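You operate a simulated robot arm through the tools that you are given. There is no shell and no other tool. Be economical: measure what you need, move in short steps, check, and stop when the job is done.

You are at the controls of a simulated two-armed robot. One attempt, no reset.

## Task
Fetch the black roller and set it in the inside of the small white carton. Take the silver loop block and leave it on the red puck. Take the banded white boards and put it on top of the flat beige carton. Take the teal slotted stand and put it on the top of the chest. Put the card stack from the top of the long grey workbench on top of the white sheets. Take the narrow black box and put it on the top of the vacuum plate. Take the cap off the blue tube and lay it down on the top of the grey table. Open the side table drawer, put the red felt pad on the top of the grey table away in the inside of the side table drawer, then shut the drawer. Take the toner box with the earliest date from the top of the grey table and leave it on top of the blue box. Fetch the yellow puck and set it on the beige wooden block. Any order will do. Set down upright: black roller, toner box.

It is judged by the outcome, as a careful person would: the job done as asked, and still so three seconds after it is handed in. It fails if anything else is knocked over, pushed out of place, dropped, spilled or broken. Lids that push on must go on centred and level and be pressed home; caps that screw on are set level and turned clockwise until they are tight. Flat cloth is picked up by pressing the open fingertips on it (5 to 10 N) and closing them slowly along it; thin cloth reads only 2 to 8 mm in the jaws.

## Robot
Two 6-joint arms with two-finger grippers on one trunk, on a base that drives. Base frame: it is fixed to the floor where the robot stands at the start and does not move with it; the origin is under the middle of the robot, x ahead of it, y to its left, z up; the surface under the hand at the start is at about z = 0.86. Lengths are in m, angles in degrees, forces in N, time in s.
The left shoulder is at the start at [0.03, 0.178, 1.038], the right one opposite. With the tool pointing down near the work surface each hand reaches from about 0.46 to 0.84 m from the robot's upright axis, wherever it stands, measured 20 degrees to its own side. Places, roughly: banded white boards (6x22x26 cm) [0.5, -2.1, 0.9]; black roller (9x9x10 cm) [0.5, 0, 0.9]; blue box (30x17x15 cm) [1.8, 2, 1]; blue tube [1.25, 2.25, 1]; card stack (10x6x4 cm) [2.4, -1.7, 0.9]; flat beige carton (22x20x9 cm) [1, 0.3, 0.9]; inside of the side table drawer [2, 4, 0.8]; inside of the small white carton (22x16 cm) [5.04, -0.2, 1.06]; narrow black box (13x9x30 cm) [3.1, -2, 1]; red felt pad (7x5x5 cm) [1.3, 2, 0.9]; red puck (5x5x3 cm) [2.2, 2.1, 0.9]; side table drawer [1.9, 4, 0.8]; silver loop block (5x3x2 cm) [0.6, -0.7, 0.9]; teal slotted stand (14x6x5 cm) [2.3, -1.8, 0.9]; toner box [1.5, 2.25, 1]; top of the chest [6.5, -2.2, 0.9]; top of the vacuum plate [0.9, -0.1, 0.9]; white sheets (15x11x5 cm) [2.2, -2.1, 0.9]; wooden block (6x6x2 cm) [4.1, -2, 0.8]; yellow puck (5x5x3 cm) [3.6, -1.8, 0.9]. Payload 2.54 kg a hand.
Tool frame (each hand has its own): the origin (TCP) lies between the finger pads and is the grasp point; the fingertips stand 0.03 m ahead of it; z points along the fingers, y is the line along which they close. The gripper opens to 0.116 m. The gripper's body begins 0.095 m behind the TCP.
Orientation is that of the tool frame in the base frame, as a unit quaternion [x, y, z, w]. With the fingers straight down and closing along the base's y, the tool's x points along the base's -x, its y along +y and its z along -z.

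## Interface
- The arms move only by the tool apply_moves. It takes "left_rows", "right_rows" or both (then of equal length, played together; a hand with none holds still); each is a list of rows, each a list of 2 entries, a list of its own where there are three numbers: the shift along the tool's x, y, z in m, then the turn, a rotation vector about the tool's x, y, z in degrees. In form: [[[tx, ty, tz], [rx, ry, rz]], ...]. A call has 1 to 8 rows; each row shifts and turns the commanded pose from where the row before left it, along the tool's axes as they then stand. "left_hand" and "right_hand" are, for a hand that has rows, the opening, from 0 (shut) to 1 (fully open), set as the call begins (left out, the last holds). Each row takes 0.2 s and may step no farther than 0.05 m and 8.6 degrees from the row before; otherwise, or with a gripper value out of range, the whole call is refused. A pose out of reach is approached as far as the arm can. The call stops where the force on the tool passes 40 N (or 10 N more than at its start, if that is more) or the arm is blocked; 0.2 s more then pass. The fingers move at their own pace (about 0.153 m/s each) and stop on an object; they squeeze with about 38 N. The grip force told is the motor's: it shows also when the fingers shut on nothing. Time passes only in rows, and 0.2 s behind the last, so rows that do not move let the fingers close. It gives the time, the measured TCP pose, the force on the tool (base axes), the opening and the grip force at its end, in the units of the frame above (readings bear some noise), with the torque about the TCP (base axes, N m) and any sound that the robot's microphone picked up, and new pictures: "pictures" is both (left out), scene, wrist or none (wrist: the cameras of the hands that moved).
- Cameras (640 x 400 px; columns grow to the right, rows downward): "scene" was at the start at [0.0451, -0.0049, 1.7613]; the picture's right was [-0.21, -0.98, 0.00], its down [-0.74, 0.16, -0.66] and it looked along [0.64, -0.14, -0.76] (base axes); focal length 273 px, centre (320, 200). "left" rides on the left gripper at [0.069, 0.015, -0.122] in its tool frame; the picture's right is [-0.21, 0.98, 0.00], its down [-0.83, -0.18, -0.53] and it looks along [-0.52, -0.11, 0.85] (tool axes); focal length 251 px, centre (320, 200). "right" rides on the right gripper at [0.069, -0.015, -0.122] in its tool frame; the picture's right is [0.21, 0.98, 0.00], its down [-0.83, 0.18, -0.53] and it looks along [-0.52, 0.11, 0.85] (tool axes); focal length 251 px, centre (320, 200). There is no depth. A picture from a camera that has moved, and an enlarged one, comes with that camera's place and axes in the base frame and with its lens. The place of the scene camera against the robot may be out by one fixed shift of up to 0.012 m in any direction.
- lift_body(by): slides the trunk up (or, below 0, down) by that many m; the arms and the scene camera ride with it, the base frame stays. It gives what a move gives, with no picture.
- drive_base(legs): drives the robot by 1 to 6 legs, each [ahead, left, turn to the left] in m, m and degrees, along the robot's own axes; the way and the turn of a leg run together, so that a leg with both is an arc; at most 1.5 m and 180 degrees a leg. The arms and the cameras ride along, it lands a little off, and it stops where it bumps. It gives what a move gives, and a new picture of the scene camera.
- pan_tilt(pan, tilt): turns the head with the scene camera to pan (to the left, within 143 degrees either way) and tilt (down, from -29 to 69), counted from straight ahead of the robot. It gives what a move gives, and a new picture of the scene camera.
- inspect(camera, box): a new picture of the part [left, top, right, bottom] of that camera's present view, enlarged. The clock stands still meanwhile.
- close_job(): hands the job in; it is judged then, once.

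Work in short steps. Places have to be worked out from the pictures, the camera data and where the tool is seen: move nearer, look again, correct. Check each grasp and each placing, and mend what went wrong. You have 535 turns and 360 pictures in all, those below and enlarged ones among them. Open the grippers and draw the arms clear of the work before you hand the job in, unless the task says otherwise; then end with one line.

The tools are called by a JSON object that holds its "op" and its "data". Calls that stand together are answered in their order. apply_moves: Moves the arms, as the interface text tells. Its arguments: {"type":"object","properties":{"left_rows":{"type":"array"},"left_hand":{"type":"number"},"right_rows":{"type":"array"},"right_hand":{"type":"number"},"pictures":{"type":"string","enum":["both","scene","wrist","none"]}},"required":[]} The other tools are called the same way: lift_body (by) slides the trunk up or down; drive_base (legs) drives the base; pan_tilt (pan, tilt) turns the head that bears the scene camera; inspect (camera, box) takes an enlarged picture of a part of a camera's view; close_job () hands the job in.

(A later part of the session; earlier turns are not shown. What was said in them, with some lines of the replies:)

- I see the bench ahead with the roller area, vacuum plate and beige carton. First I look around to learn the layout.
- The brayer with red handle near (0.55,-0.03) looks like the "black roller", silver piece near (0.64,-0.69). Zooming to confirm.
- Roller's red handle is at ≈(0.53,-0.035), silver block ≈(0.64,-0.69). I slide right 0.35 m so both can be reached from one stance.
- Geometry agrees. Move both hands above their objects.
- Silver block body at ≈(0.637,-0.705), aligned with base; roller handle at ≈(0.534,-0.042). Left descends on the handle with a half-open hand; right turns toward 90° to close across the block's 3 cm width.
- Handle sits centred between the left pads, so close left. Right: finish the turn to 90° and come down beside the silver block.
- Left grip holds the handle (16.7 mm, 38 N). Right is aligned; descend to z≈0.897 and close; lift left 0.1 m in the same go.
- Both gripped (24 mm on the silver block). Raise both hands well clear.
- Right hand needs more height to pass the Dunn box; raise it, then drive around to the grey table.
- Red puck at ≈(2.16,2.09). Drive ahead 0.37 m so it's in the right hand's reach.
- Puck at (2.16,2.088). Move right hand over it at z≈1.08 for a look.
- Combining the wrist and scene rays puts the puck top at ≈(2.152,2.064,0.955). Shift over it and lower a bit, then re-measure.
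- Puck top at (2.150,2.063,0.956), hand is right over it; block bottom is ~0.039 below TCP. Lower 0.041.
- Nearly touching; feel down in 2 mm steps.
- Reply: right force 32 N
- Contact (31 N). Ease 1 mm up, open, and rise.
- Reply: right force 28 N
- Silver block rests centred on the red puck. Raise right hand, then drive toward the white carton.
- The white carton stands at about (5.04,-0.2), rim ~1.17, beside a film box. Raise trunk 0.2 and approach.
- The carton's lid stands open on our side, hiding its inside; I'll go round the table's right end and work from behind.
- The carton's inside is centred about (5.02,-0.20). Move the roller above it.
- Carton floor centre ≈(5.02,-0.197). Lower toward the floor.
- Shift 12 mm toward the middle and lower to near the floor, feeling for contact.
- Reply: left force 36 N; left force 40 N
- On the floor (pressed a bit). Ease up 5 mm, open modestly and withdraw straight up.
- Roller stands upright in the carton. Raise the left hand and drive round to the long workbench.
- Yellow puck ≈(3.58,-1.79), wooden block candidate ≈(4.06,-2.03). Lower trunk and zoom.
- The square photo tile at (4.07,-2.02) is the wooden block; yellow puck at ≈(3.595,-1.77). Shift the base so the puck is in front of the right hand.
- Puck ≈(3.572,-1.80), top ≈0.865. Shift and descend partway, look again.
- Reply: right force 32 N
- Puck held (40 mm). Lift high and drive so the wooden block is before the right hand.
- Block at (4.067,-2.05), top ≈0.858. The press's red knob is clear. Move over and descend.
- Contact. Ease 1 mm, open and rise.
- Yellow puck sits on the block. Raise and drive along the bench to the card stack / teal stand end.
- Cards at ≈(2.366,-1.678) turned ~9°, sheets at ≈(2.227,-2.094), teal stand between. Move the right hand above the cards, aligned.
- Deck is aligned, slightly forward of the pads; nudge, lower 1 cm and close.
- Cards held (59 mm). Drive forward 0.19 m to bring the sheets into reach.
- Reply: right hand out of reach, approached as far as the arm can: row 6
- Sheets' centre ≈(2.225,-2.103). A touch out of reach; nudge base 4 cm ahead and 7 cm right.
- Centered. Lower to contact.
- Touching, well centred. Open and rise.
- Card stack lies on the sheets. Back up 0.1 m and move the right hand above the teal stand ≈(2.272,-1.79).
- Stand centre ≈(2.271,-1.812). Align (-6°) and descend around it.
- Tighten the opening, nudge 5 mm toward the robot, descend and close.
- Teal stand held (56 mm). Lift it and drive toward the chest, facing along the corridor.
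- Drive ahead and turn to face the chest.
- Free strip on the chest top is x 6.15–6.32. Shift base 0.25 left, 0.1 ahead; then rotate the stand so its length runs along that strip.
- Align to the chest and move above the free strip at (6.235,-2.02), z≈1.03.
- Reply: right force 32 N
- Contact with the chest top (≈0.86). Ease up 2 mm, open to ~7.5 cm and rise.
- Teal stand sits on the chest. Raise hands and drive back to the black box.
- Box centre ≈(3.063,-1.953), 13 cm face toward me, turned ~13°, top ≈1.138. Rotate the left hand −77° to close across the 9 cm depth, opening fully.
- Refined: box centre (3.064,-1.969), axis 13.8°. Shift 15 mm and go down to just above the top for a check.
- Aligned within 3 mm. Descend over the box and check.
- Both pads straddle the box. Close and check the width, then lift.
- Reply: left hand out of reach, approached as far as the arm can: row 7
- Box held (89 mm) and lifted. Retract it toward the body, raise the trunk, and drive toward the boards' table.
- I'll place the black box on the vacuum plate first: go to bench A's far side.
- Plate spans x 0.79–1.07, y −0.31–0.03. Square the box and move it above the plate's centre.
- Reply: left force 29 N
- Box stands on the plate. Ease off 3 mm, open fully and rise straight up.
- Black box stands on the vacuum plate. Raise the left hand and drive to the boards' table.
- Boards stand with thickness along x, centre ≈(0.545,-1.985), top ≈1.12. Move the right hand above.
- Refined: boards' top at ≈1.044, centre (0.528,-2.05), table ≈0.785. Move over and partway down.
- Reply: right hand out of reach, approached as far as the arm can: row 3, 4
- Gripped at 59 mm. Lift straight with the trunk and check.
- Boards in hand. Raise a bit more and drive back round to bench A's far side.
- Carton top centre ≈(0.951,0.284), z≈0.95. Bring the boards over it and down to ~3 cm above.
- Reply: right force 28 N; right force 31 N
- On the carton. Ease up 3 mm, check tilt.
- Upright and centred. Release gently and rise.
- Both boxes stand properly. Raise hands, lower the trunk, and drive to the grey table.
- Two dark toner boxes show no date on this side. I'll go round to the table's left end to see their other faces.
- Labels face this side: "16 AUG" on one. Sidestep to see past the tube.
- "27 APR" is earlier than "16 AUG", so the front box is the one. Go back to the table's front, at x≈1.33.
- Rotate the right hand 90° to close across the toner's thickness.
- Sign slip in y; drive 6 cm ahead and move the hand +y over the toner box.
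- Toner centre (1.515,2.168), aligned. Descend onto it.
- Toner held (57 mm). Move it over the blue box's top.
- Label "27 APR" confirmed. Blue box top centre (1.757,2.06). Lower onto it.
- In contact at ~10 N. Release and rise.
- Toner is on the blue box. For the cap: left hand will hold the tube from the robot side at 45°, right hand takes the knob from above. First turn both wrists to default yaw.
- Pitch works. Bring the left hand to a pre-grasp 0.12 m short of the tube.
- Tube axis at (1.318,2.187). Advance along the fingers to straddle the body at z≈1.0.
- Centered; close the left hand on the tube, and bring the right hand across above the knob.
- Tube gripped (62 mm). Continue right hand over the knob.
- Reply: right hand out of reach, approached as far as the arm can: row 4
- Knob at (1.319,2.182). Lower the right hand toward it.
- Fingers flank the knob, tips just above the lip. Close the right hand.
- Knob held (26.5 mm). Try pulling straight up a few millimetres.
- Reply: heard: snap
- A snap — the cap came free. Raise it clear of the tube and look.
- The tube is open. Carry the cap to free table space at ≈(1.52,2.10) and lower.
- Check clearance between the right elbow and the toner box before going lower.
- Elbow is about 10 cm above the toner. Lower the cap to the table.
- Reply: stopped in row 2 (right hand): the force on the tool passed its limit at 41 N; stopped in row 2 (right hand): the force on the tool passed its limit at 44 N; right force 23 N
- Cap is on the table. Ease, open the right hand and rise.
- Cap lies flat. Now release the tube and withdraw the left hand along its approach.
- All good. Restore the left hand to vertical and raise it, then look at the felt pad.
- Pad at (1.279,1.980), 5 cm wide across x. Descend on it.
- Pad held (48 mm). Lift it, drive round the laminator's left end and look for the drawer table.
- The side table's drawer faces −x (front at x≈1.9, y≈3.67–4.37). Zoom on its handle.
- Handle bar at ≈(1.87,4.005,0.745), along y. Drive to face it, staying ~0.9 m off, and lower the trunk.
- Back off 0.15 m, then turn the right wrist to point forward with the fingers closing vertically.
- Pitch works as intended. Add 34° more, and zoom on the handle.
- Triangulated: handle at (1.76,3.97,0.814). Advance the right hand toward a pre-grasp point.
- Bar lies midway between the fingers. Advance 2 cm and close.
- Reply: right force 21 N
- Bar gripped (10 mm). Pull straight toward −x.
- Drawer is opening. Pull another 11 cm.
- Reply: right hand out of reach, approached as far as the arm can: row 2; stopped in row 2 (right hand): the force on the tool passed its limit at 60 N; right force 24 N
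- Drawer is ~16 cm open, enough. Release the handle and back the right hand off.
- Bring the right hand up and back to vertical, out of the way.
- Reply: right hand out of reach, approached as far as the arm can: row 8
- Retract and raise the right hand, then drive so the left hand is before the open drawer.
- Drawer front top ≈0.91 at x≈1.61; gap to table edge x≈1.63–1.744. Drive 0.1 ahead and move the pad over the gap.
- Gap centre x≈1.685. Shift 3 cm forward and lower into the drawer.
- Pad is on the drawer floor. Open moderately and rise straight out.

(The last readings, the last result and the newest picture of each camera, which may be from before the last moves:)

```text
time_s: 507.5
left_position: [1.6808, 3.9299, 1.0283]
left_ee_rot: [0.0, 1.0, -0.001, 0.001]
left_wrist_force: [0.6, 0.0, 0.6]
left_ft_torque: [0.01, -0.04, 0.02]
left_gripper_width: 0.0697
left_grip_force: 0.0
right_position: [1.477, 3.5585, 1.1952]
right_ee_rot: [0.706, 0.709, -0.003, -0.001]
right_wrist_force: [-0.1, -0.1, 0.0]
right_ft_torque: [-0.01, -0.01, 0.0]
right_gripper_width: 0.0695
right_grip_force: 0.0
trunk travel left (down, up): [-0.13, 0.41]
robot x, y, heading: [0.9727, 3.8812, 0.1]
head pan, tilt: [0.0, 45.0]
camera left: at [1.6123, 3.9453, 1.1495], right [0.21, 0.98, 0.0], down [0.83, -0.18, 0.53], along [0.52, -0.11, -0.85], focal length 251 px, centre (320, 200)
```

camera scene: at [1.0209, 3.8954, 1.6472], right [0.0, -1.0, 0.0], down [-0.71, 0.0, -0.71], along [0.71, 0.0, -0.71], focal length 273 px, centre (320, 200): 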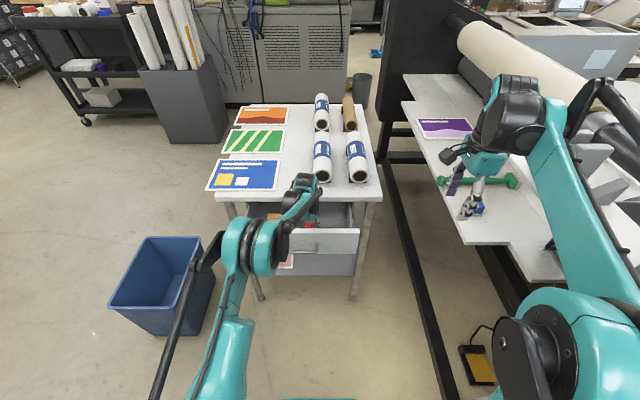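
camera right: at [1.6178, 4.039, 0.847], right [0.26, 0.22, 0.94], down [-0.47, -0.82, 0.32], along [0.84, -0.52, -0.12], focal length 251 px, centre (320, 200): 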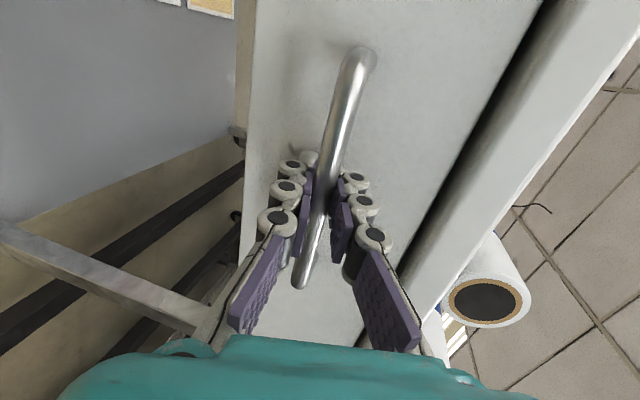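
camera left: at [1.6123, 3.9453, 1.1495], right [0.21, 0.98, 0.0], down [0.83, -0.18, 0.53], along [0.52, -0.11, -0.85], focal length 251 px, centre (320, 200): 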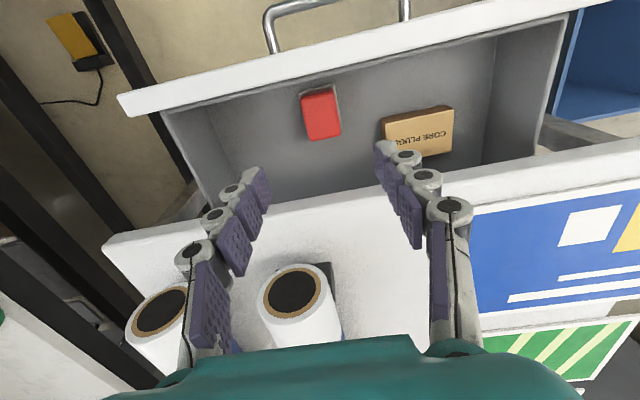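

Pad lies in the drawer. Back the base off to (0.74,4.21) to regrip the handle with the right hand and push.

{"op": "drive_base", "data": {"legs": [[-0.24, 0, 0], [0, 0.33, 0]]}}

{"op": "apply_moves", "data": {"right_rows": [[[0, 0, 0], [-8.5, 0, 0]], [[0, 0, 0], [-8.5, 0, 0]], [[0, 0, 0], [-8.5, 0, 0]], [[0, 0, 0], [-8.5, 0, 0]], [[0, 0, 0], [-8.5, 0, 0]], [[0, 0, 0], [-8.5, 0, 0]], [[0, 0, 0], [-8.5, 0, 0]], [[0, 0, 0], [-8.5, 0, 0]]], "left_rows": [[[0.03, 0, -0.02], [0, 0, 0]], [[0.03, 0, -0.02], [0, 0, 0]], [[0.03, 0, -0.02], [0, 0, 0]], [[0.03, 0, -0.02], [0, 0, 0]], [[0.03, 0.02, -0.02], [0, 0, 0]], [[0.02, 0.03, 0], [0, 0, 0]], [[0, 0.03, 0], [0, 0, 0]], [[0, 0.03, 0], [0, 0, 0]]], "pictures": "none"}}

{"op": "inspect", "data": {"camera": "scene", "box": [260, 130, 460, 270]}}

```text
time_s: 511.1
left_position: [1.4411, 4.269, 1.0258]
left_ee_rot: [-0.001, 1.0, 0.0, -0.001]
left_wrist_force: [0.7, 0.6, -0.1]
left_ft_torque: [-0.07, -0.02, 0.01]
left_gripper_width: 0.0695
left_grip_force: 0.1
right_position: [1.2388, 3.8965, 1.1944]
right_ee_rot: [0.704, 0.71, -0.002, -0.001]
right_wrist_force: [-0.5, 0.1, 0.0]
right_ft_torque: [-0.02, -0.01, 0.02]
right_gripper_width: 0.0695
right_grip_force: 0.0
trunk travel left (down, up): [-0.13, 0.41]
robot x, y, heading: [0.7344, 4.2206, 0.1]
head pan, tilt: [0.0, 45.0]
camera scene: at [0.7825, 4.2324, 1.647], right [0.0, -1.0, 0.0], down [-0.71, 0.0, -0.71], along [0.71, 0.0, -0.71], focal length 273 px, centre (320, 200)
```

scene: 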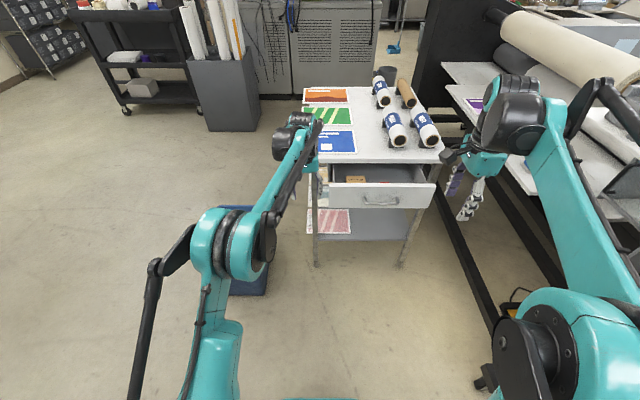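

```text
time_s: 512.9
left_position: [1.2737, 4.3809, 1.1281]
left_ee_rot: [-0.002, 1.0, 0.0, -0.001]
left_wrist_force: [-0.4, 0.1, -0.5]
left_ft_torque: [-0.02, 0.02, 0.02]
left_gripper_width: 0.0693
left_grip_force: 0.1
right_position: [1.2372, 3.8963, 1.1936]
right_ee_rot: [0.585, 0.589, 0.394, 0.394]
right_wrist_force: [1.3, 0.8, 0.5]
right_ft_torque: [-0.03, 0.0, -0.03]
right_gripper_width: 0.0696
right_grip_force: 0.0
trunk travel left (down, up): [-0.13, 0.41]
robot x, y, heading: [0.7336, 4.2222, 0.3]
head pan, tilt: [0.0, 45.0]
```

```text
2.86 times, centred on (360, 200) of scene
camera zoom: at [0.7822, 4.2319, 1.647], right [0.0, -1.0, 0.0], down [-0.71, 0.0, -0.71], along [0.71, 0.0, -0.71], focal length 781 px, centre (206, 200)
```

zoom: 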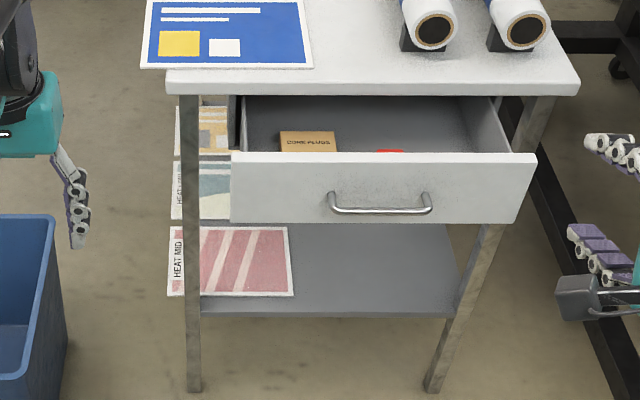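

Handle now at (1.589,3.976,0.822). Bring the right hand to a pre-grasp before it.

{"op": "apply_moves", "data": {"right_rows": [[[0, 0, 0], [-6, 0, 0]], [[0.0089, -0.029, 0.0364], [0, 0, 0]], [[0.0089, -0.029, 0.0364], [0, 0, 0]], [[0.0089, -0.029, 0.0364], [0, 0, 0]], [[0.0089, -0.029, 0.0364], [0, 0, 0]], [[0.0089, -0.029, 0.0364], [0, 0, 0]], [[0.0089, -0.029, 0.0364], [0, 0, 0]], [[0.0089, -0.029, 0.0364], [0, 0, 0]]], "pictures": "none"}}

{"op": "apply_moves", "data": {"right_rows": [[[0.0089, -0.029, 0.0364], [0, 0, 0]], [[0.0089, -0.029, 0.0364], [0, 0, 0]]], "pictures": "wrist"}}

```text
time_s: 514.7
left_position: [1.2757, 4.3803, 1.127]
left_ee_rot: [-0.002, 1.0, 0.0, -0.001]
left_wrist_force: [-0.1, -0.2, -0.7]
left_ft_torque: [0.02, 0.04, 0.02]
left_gripper_width: 0.0697
left_grip_force: 0.1
right_position: [1.4283, 3.9578, 0.9311]
right_ee_rot: [0.563, 0.57, 0.425, 0.421]
right_wrist_force: [0.5, 0.2, 0.1]
right_ft_torque: [0.01, -0.03, -0.03]
right_gripper_width: 0.0694
right_grip_force: 0.1
right hand out of reach, approached as far as the arm can: row 8
trunk travel left (down, up): [-0.13, 0.41]
robot x, y, heading: [0.7321, 4.2216, 0.0]
head pan, tilt: [0.0, 45.0]
```

```text
time_s: 515.3
left_position: [1.2754, 4.3801, 1.1271]
left_ee_rot: [-0.002, 1.0, 0.0, -0.001]
left_wrist_force: [0.6, -0.3, -0.3]
left_ft_torque: [0.01, 0.03, -0.02]
left_gripper_width: 0.0697
left_grip_force: 0.0
right_position: [1.4828, 3.9765, 0.8579]
right_ee_rot: [0.564, 0.568, 0.425, 0.423]
right_wrist_force: [0.2, -0.3, -0.7]
right_ft_torque: [0.01, -0.05, 0.0]
right_gripper_width: 0.0696
right_grip_force: 0.1
right hand out of reach, approached as far as the arm can: row 1
trunk travel left (down, up): [-0.13, 0.41]
robot x, y, heading: [0.7332, 4.2174, 0.0]
head pan, tilt: [0.0, 45.0]
camera right: at [1.3604, 4.045, 0.8782], right [0.27, 0.22, 0.94], down [-0.45, -0.83, 0.33], along [0.85, -0.51, -0.13], focal length 251 px, centre (320, 200)
```

right: 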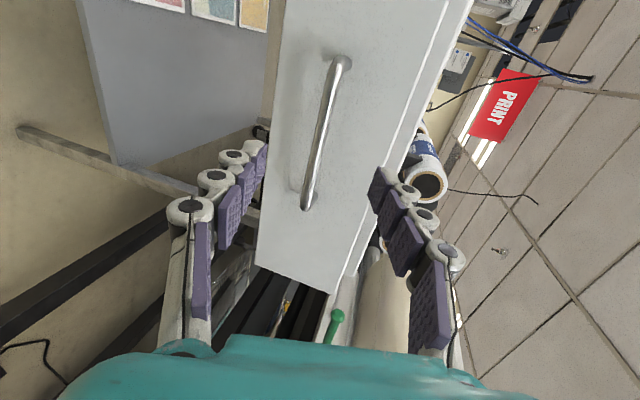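

{"op": "apply_moves", "data": {"right_rows": [[[0, 0, 0.03], [0, 0, 0]], [[0, 0, 0.03], [0, 0, 0]], [[0, 0, 0.02], [0, 0, 0]], [[0, 0, 0.01], [0, 0, 0]]], "pictures": "wrist"}}

```text
time_s: 516.3
left_position: [1.274, 4.3795, 1.1285]
left_ee_rot: [0.0, 1.0, 0.0, -0.001]
left_wrist_force: [-0.1, 0.2, -0.3]
left_ft_torque: [-0.01, -0.01, -0.01]
left_gripper_width: 0.0696
left_grip_force: 0.0
right_position: [1.5717, 3.9774, 0.8315]
right_ee_rot: [0.562, 0.569, 0.425, 0.424]
right_wrist_force: [0.4, 0.7, 0.0]
right_ft_torque: [-0.01, -0.04, 0.03]
right_gripper_width: 0.0695
right_grip_force: 0.1
trunk travel left (down, up): [-0.13, 0.41]
robot x, y, heading: [0.7328, 4.2212, 0.1]
head pan, tilt: [0.0, 45.0]
camera right: at [1.4483, 4.0451, 0.8528], right [0.27, 0.22, 0.94], down [-0.45, -0.83, 0.33], along [0.85, -0.51, -0.13], focal length 251 px, centre (320, 200)
```

right: 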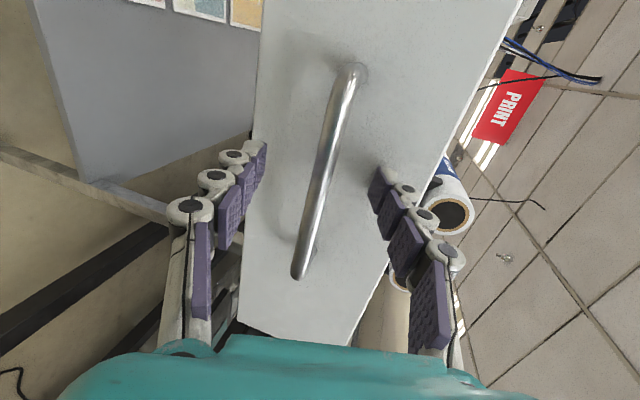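

Close on the bar, then push +x.

{"op": "apply_moves", "data": {"right_rows": [[[0, 0, 0], [0, 0, 0]], [[0, 0, 0], [0, 0, 0]], [[0, 0, 0], [0, 0, 0]]], "right_hand": 0, "pictures": "none"}}

{"op": "apply_moves", "data": {"right_rows": [[[0, 0.0055, 0.0192], [0, 0, 0]], [[0, 0.0083, 0.0288], [0, 0, 0]], [[0, 0.0083, 0.0288], [0, 0, 0]], [[0, 0.0083, 0.0288], [0, 0, 0]], [[0, 0.0083, 0.0288], [0, 0, 0]]], "pictures": "wrist"}}

{"op": "inspect", "data": {"camera": "scene", "box": [260, 130, 460, 270]}}

```text
time_s: 517.1
left_position: [1.274, 4.3808, 1.1273]
left_ee_rot: [-0.002, 1.0, 0.0, -0.001]
left_wrist_force: [-0.5, -1.1, 0.0]
left_ft_torque: [-0.03, 0.0, 0.05]
left_gripper_width: 0.0697
left_grip_force: 0.1
right_position: [1.5702, 3.9772, 0.8317]
right_ee_rot: [0.563, 0.568, 0.426, 0.423]
right_wrist_force: [0.7, 0.6, 0.2]
right_ft_torque: [0.06, 0.01, 0.04]
right_gripper_width: 0.0102
right_grip_force: 37.2
trunk travel left (down, up): [-0.13, 0.41]
robot x, y, heading: [0.7315, 4.2182, -0.0]
head pan, tilt: [0.0, 45.0]
```

```text
time_s: 518.5
left_position: [1.276, 4.3798, 1.1258]
left_ee_rot: [-0.001, 1.0, 0.0, -0.002]
left_wrist_force: [-0.8, -0.3, 0.6]
left_ft_torque: [-0.01, -0.02, 0.01]
left_gripper_width: 0.0694
left_grip_force: 0.1
right_position: [1.6976, 3.9766, 0.8316]
right_ee_rot: [0.567, 0.573, 0.42, 0.417]
right_wrist_force: [-0.5, -2.7, -31.7]
right_ft_torque: [0.01, 0.26, 0.08]
right_gripper_width: 0.0105
right_grip_force: 37.9
right hand out of reach, approached as far as the arm can: row 5
trunk travel left (down, up): [-0.13, 0.41]
robot x, y, heading: [0.7335, 4.2171, 0.1]
head pan, tilt: [0.0, 45.0]
stopped in row 5 (right hand): the force on the tool passed its limit at 44 N (the readings are from after the stop); the commanded pose is now the measured one
camera right: at [1.5749, 4.045, 0.8554], right [0.29, 0.22, 0.93], down [-0.45, -0.83, 0.33], along [0.85, -0.51, -0.14], focal length 251 px, centre (320, 200)
```

right: 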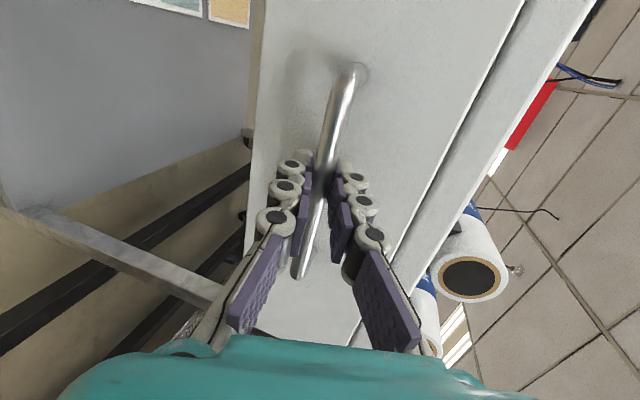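

```text
2.86 times, centred on (360, 200) of scene
camera zoom: at [0.7865, 4.2295, 1.6465], right [0.0, -1.0, 0.0], down [-0.71, 0.0, -0.71], along [0.71, 0.0, -0.71], focal length 781 px, centre (206, 200)
```

zoom: 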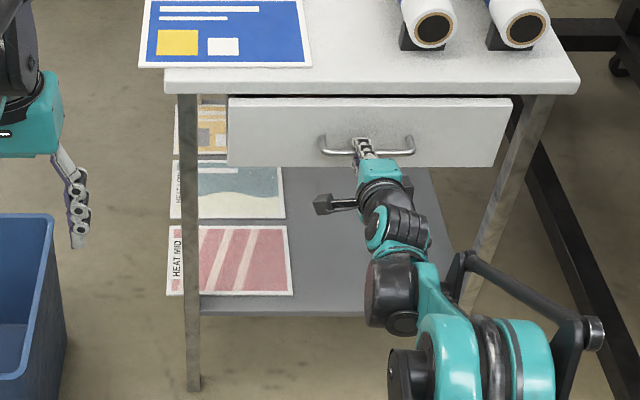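

Arm is at full stretch with ~4 cm to go. Release, retract the hand, drive 0.12 closer, and push again.

{"op": "apply_moves", "data": {"right_rows": [[[0, 0, 0], [0, 0, 0]], [[0, 0, 0], [0, 0, 0]], [[0, -0.005, -0.03], [0, 0, 0]], [[0, -0.008, -0.04], [0, 0, 0]], [[0, -0.008, -0.04], [0, 0, 0]], [[0, -0.008, -0.04], [0, 0, 0]]], "right_hand": 0.6, "pictures": "none"}}

{"op": "drive_base", "data": {"legs": [[0.1, 0, 0]]}}

{"op": "inspect", "data": {"camera": "right", "box": [0, 0, 640, 400]}}

```text
time_s: 519.9
left_position: [1.2738, 4.3807, 1.1284]
left_ee_rot: [-0.001, 1.0, 0.0, 0.0]
left_wrist_force: [-0.5, 0.1, -0.5]
left_ft_torque: [0.0, -0.04, 0.02]
left_gripper_width: 0.0696
left_grip_force: 0.1
right_position: [1.5408, 3.9776, 0.8559]
right_ee_rot: [0.565, 0.57, 0.423, 0.421]
right_wrist_force: [0.1, -0.5, -0.2]
right_ft_torque: [-0.02, 0.01, 0.03]
right_gripper_width: 0.0695
right_grip_force: 0.0
trunk travel left (down, up): [-0.13, 0.41]
robot x, y, heading: [0.7337, 4.2221, -0.2]
head pan, tilt: [0.0, 45.0]
```

```text
time_s: 521.0
left_position: [1.3712, 4.3825, 1.1265]
left_ee_rot: [-0.004, 1.0, 0.001, -0.001]
left_wrist_force: [0.9, -0.5, -1.1]
left_ft_torque: [0.0, 0.08, 0.03]
left_gripper_width: 0.0696
left_grip_force: 0.0
right_position: [1.6413, 3.9793, 0.8532]
right_ee_rot: [0.565, 0.572, 0.422, 0.419]
right_wrist_force: [0.6, -0.1, -0.3]
right_ft_torque: [0.0, -0.04, 0.0]
right_gripper_width: 0.0697
right_grip_force: 0.0
trunk travel left (down, up): [-0.13, 0.41]
robot x, y, heading: [0.8273, 4.2221, 0.4]
head pan, tilt: [0.0, 45.0]
camera scene: at [0.8812, 4.2315, 1.6469], right [0.0, -1.0, 0.0], down [-0.71, 0.0, -0.71], along [0.71, 0.0, -0.71], focal length 273 px, centre (320, 200)
```

scene: 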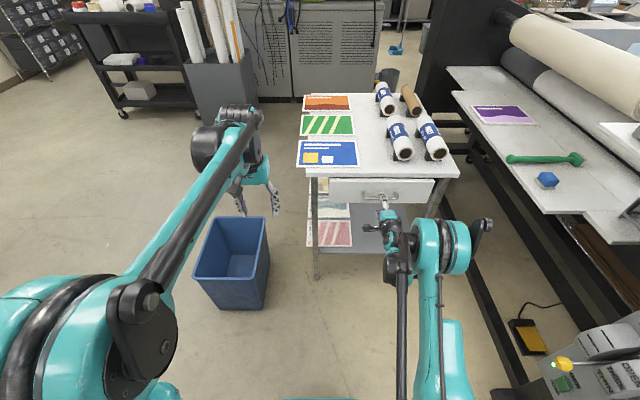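

```text
1.00 times, centred on (320, 200) of right (not enlarged: the box is as wide or as high as the picture)
camera zoom: at [1.5191, 4.0482, 0.8754], right [0.28, 0.22, 0.93], down [-0.45, -0.83, 0.33], along [0.85, -0.51, -0.14], focal length 251 px, centre (320, 200)
```

zoom: 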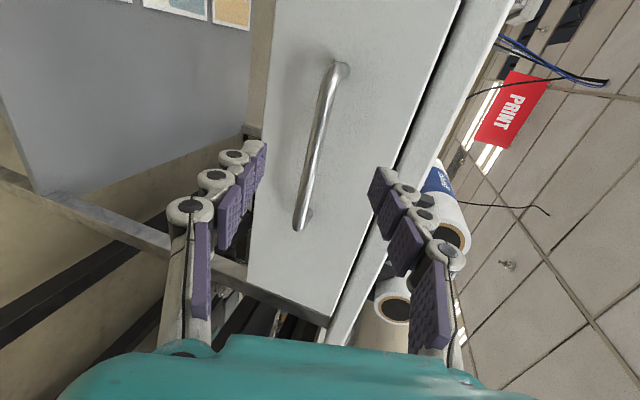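

{"op": "apply_moves", "data": {"right_rows": [[[0, 0, 0.03], [0, 0, 0]], [[0, 0, 0.03], [0, 0, 0]]], "pictures": "none"}}

{"op": "apply_moves", "data": {"right_rows": [[[0, 0, 0], [0, 0, 0]], [[0, 0, 0], [0, 0, 0]], [[0, 0, 0], [0, 0, 0]]], "right_hand": 0, "pictures": "wrist"}}

```text
time_s: 521.6
left_position: [1.3711, 4.3828, 1.1281]
left_ee_rot: [-0.002, 1.0, 0.0, 0.0]
left_wrist_force: [0.5, 0.4, -0.4]
left_ft_torque: [-0.01, -0.04, 0.02]
left_gripper_width: 0.0697
left_grip_force: 0.2
right_position: [1.6992, 3.979, 0.8359]
right_ee_rot: [0.564, 0.572, 0.424, 0.419]
right_wrist_force: [-0.2, -0.1, -0.6]
right_ft_torque: [0.0, -0.03, 0.02]
right_gripper_width: 0.0696
right_grip_force: 0.1
trunk travel left (down, up): [-0.13, 0.41]
robot x, y, heading: [0.8299, 4.2191, 0.2]
head pan, tilt: [0.0, 45.0]
```

```text
time_s: 522.4
left_position: [1.3727, 4.3807, 1.1263]
left_ee_rot: [-0.003, 1.0, 0.001, -0.002]
left_wrist_force: [-0.4, -0.5, -0.5]
left_ft_torque: [0.02, 0.01, -0.04]
left_gripper_width: 0.0698
left_grip_force: 0.1
right_position: [1.7007, 3.9805, 0.8316]
right_ee_rot: [0.566, 0.573, 0.421, 0.418]
right_wrist_force: [-0.6, 1.9, -27.1]
right_ft_torque: [0.17, 0.22, 0.22]
right_gripper_width: 0.0105
right_grip_force: 37.9
trunk travel left (down, up): [-0.13, 0.41]
robot x, y, heading: [0.8306, 4.2189, 0.6]
head pan, tilt: [0.0, 45.0]
camera right: at [1.5782, 4.0471, 0.8551], right [0.29, 0.22, 0.93], down [-0.45, -0.83, 0.33], along [0.85, -0.51, -0.14], focal length 251 px, centre (320, 200)
```

right: 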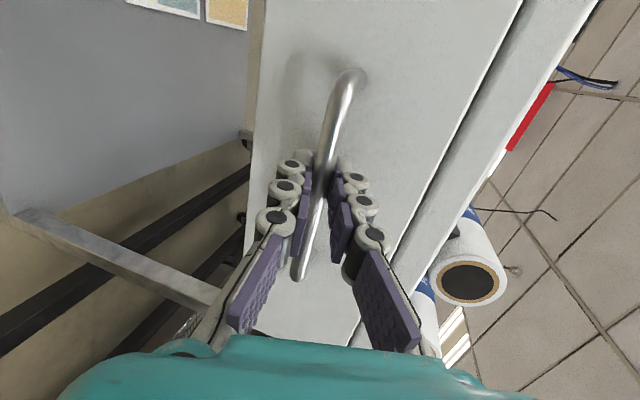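

{"op": "apply_moves", "data": {"right_rows": [[[0, -0.0035, 0.0012], [0, 0, 0]], [[0, 0.0035, 0.0115], [0, 0, 0]], [[0, 0.0035, 0.0115], [0, 0, 0]], [[0, 0.0035, 0.0115], [0, 0, 0]], [[0, 0.0018, 0.0058], [0, 0, 0]], [[0, 0.001, 0.003], [0, 0, 0]]], "pictures": "wrist"}}

{"op": "inspect", "data": {"camera": "scene", "box": [290, 140, 470, 260]}}

```text
time_s: 523.3
left_position: [1.3702, 4.3824, 1.128]
left_ee_rot: [-0.001, 1.0, 0.001, -0.001]
left_wrist_force: [0.7, 0.2, -1.1]
left_ft_torque: [0.01, 0.04, -0.01]
left_gripper_width: 0.0694
left_grip_force: 0.0
right_position: [1.7266, 3.9785, 0.8321]
right_ee_rot: [0.566, 0.573, 0.422, 0.417]
right_wrist_force: [-7.5, -0.8, -0.7]
right_ft_torque: [0.24, -0.01, 0.51]
right_gripper_width: 0.0108
right_grip_force: 38.1
trunk travel left (down, up): [-0.13, 0.41]
robot x, y, heading: [0.8259, 4.2231, 0.0]
head pan, tilt: [0.0, 45.0]
stopped in row 4 (right hand): the force on the tool passed its limit at 47 N (the readings are from after the stop); the commanded pose is now the measured one
camera right: at [1.6044, 4.047, 0.855], right [0.29, 0.22, 0.93], down [-0.45, -0.83, 0.33], along [0.85, -0.51, -0.14], focal length 251 px, centre (320, 200)
```

right: 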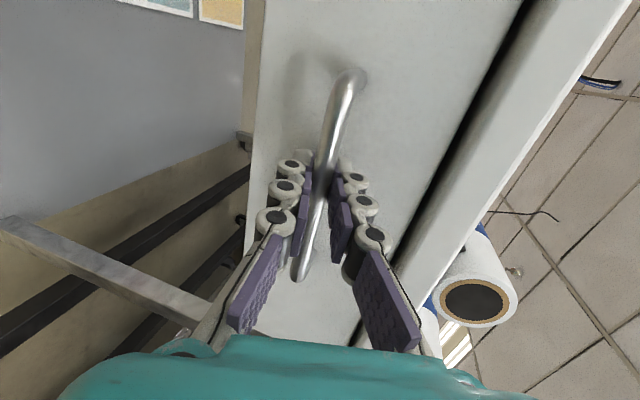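

```text
3.33 times, centred on (380, 200) of scene
camera zoom: at [0.8788, 4.2313, 1.6472], right [0.0, -1.0, 0.0], down [-0.71, 0.0, -0.71], along [0.71, 0.0, -0.71], focal length 911 px, centre (120, 200)
```

zoom: 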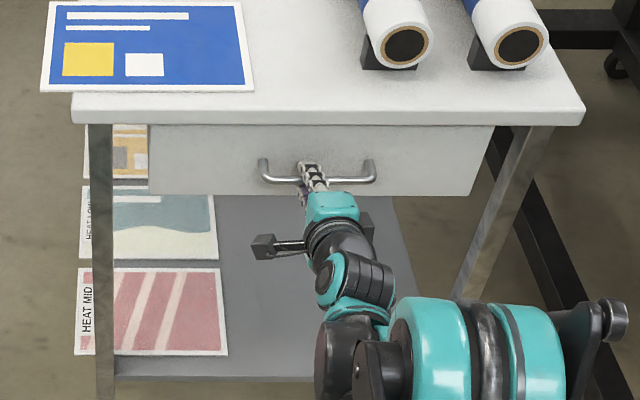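

Stopped at 47 N, front nearly flush. Push once more gently to see whether it is fully home.

{"op": "apply_moves", "data": {"right_rows": [[[0, 0.0018, 0.0058], [0, 0, 0]], [[0, 0.0018, 0.0058], [0, 0, 0]], [[0, 0.0018, 0.0058], [0, 0, 0]]], "pictures": "none"}}

{"op": "inspect", "data": {"camera": "scene", "box": [290, 140, 470, 260]}}

```text
time_s: 523.7
left_position: [1.3679, 4.3799, 1.129]
left_ee_rot: [-0.002, 1.0, 0.0, 0.001]
left_wrist_force: [-0.7, -0.6, -0.5]
left_ft_torque: [-0.02, 0.01, 0.01]
left_gripper_width: 0.0696
left_grip_force: 0.1
right_position: [1.7278, 3.9784, 0.8312]
right_ee_rot: [0.566, 0.574, 0.422, 0.415]
right_wrist_force: [-14.6, -0.3, 7.4]
right_ft_torque: [0.21, 0.07, 0.3]
right_gripper_width: 0.0108
right_grip_force: 38.0
trunk travel left (down, up): [-0.13, 0.41]
robot x, y, heading: [0.8268, 4.2184, 0.2]
head pan, tilt: [0.0, 45.0]
stopped in row 1 (right hand): the force on the tool passed its limit at 43 N (the readings are from after the stop); the commanded pose is now the measured one
```

```text
3.33 times, centred on (380, 200) of scene
camera zoom: at [0.8751, 4.232, 1.6473], right [0.0, -1.0, 0.0], down [-0.71, 0.0, -0.71], along [0.71, 0.0, -0.71], focal length 911 px, centre (120, 200)
```

zoom: 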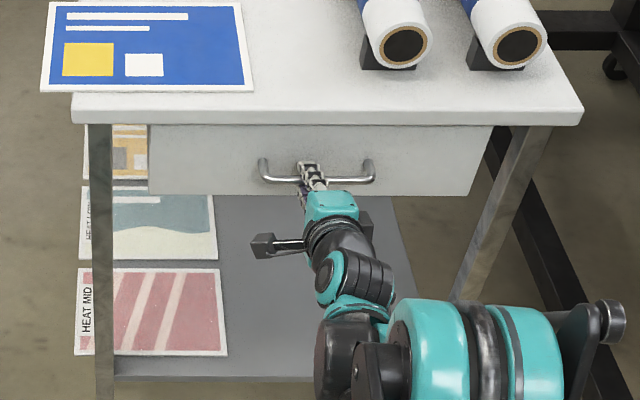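

Solid stop; the front sits exactly as it did originally. Release and withdraw.

{"op": "apply_moves", "data": {"right_rows": [[[0, -0.0005, -0.002], [0, 0, 0]], [[0, 0, 0], [0, 0, 0]]], "pictures": "none"}}

{"op": "apply_moves", "data": {"right_rows": [[[0, 0, 0], [0, 0, 0]], [[0, 0, 0], [0, 0, 0]], [[0, 0, 0], [0, 0, 0]], [[0, -0.004, -0.02], [0, 0, 0]], [[0, -0.008, -0.035], [0, 0, 0]], [[0, -0.008, -0.035], [0, 0, 0]], [[0, -0.008, -0.035], [0, 0, 0]]], "right_hand": 0.6, "pictures": "wrist"}}

{"op": "drive_base", "data": {"legs": [[-0.3, 0, 0]]}}

```text
time_s: 524.3
left_position: [1.3677, 4.3815, 1.1282]
left_ee_rot: [-0.002, 1.0, 0.0, 0.001]
left_wrist_force: [-0.9, 0.7, 0.1]
left_ft_torque: [-0.01, 0.0, 0.01]
left_gripper_width: 0.0695
left_grip_force: 0.1
right_position: [1.7271, 3.9794, 0.833]
right_ee_rot: [0.565, 0.574, 0.421, 0.416]
right_wrist_force: [0.5, -1.7, 14.3]
right_ft_torque: [0.03, 0.02, -0.15]
right_gripper_width: 0.0104
right_grip_force: 38.3
trunk travel left (down, up): [-0.13, 0.41]
robot x, y, heading: [0.8312, 4.2178, 0.2]
head pan, tilt: [0.0, 45.0]
```

```text
time_s: 525.9
left_position: [1.3697, 4.3818, 1.1283]
left_ee_rot: [-0.002, 1.0, 0.0, 0.0]
left_wrist_force: [-0.8, -0.1, 0.3]
left_ft_torque: [-0.02, 0.03, 0.01]
left_gripper_width: 0.0694
left_grip_force: 0.0
right_position: [1.5993, 3.9754, 0.844]
right_ee_rot: [0.567, 0.574, 0.421, 0.415]
right_wrist_force: [0.9, 0.1, 0.8]
right_ft_torque: [0.02, 0.01, 0.01]
right_gripper_width: 0.0697
right_grip_force: 0.2
trunk travel left (down, up): [-0.13, 0.41]
robot x, y, heading: [0.8289, 4.2181, 0.3]
head pan, tilt: [0.0, 45.0]
camera right: at [1.4768, 4.0437, 0.868], right [0.29, 0.22, 0.93], down [-0.44, -0.83, 0.33], along [0.85, -0.51, -0.14], focal length 251 px, centre (320, 200)
```

right: 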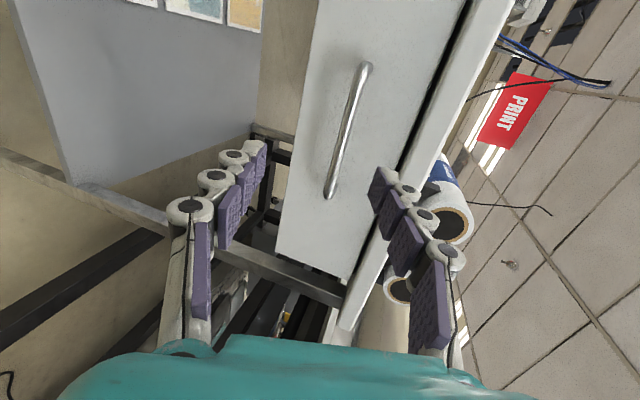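

```text
time_s: 528.0
left_position: [1.0723, 4.3761, 1.1288]
left_ee_rot: [0.003, 1.0, 0.0, 0.0]
left_wrist_force: [0.6, 0.1, 0.2]
left_ft_torque: [-0.01, -0.06, 0.04]
left_gripper_width: 0.0696
left_grip_force: 0.1
right_position: [1.2966, 3.9663, 0.8446]
right_ee_rot: [0.57, 0.571, 0.418, 0.417]
right_wrist_force: [0.5, 0.4, -0.5]
right_ft_torque: [0.0, 0.02, -0.02]
right_gripper_width: 0.0699
right_grip_force: 0.1
trunk travel left (down, up): [-0.13, 0.41]
robot x, y, heading: [0.5316, 4.2204, -0.5]
head pan, tilt: [0.0, 45.0]
camera scene: at [0.5777, 4.2315, 1.647], right [-0.01, -1.0, 0.0], down [-0.71, 0.01, -0.71], along [0.71, -0.01, -0.71], focal length 273 px, centre (320, 200)
```

scene: 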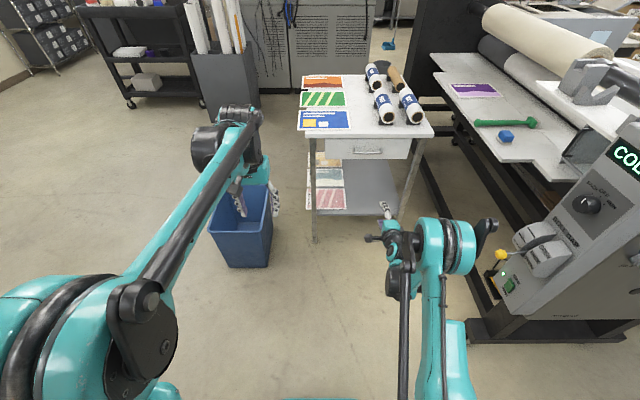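

Drawer is shut with the pad inside. A last look back across the room at the earlier placements.

{"op": "pan_tilt", "data": {"pan": -75, "tilt": 20}}

{"op": "inspect", "data": {"camera": "scene", "box": [220, 100, 460, 260]}}

```text
time_s: 529.5
left_position: [1.0717, 4.3754, 1.1288]
left_ee_rot: [0.004, 1.0, 0.0, 0.001]
left_wrist_force: [-0.2, 0.1, -0.1]
left_ft_torque: [0.04, 0.01, -0.01]
left_gripper_width: 0.0697
left_grip_force: 0.2
right_position: [1.297, 3.9688, 0.8441]
right_ee_rot: [0.57, 0.57, 0.419, 0.417]
right_wrist_force: [0.0, -0.7, -0.6]
right_ft_torque: [0.02, 0.0, 0.01]
right_gripper_width: 0.0694
right_grip_force: 0.1
trunk travel left (down, up): [-0.13, 0.41]
robot x, y, heading: [0.5264, 4.2194, -0.5]
head pan, tilt: [-75.0, 20.0]
camera scene: at [0.5213, 4.142, 1.6856], right [-0.97, -0.25, 0.0], down [-0.09, 0.33, -0.94], along [0.24, -0.91, -0.34], focal length 273 px, centre (320, 200)
```

scene: 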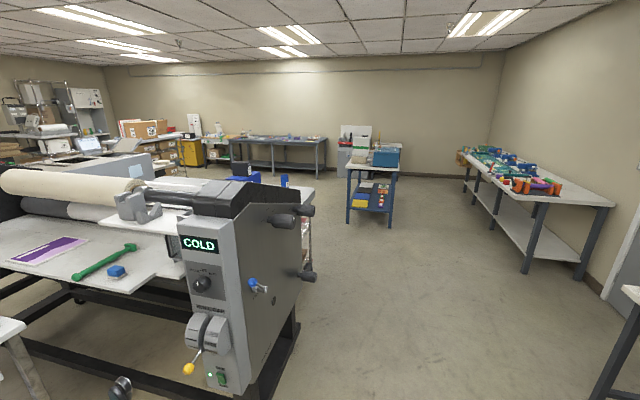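

```text
2.50 times, centred on (340, 180) of scene
camera zoom: at [0.5213, 4.142, 1.6856], right [-0.97, -0.25, 0.0], down [-0.09, 0.33, -0.94], along [0.24, -0.91, -0.34], focal length 683 px, centre (270, 250)
```

zoom: 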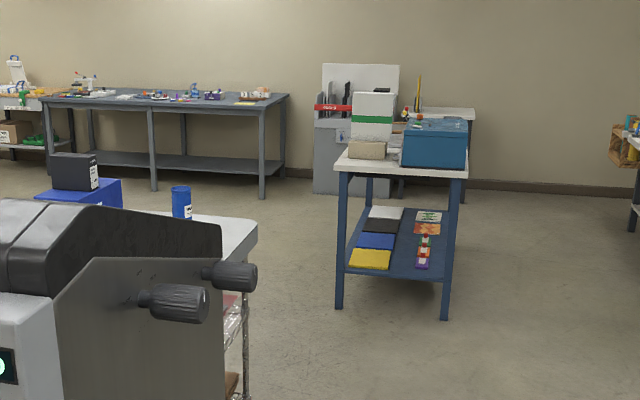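

The boards, the toner box, the open tube and the card stack are all still where I put them, and both grippers are open and clear. Handing in.

{"op": "close_job", "data": {}}

```text
The job is handed in.
```

All ten jobs are done and handed in. For the toner I moved the box dated "27 APR"; the only other one I found was dated "16 AUG".
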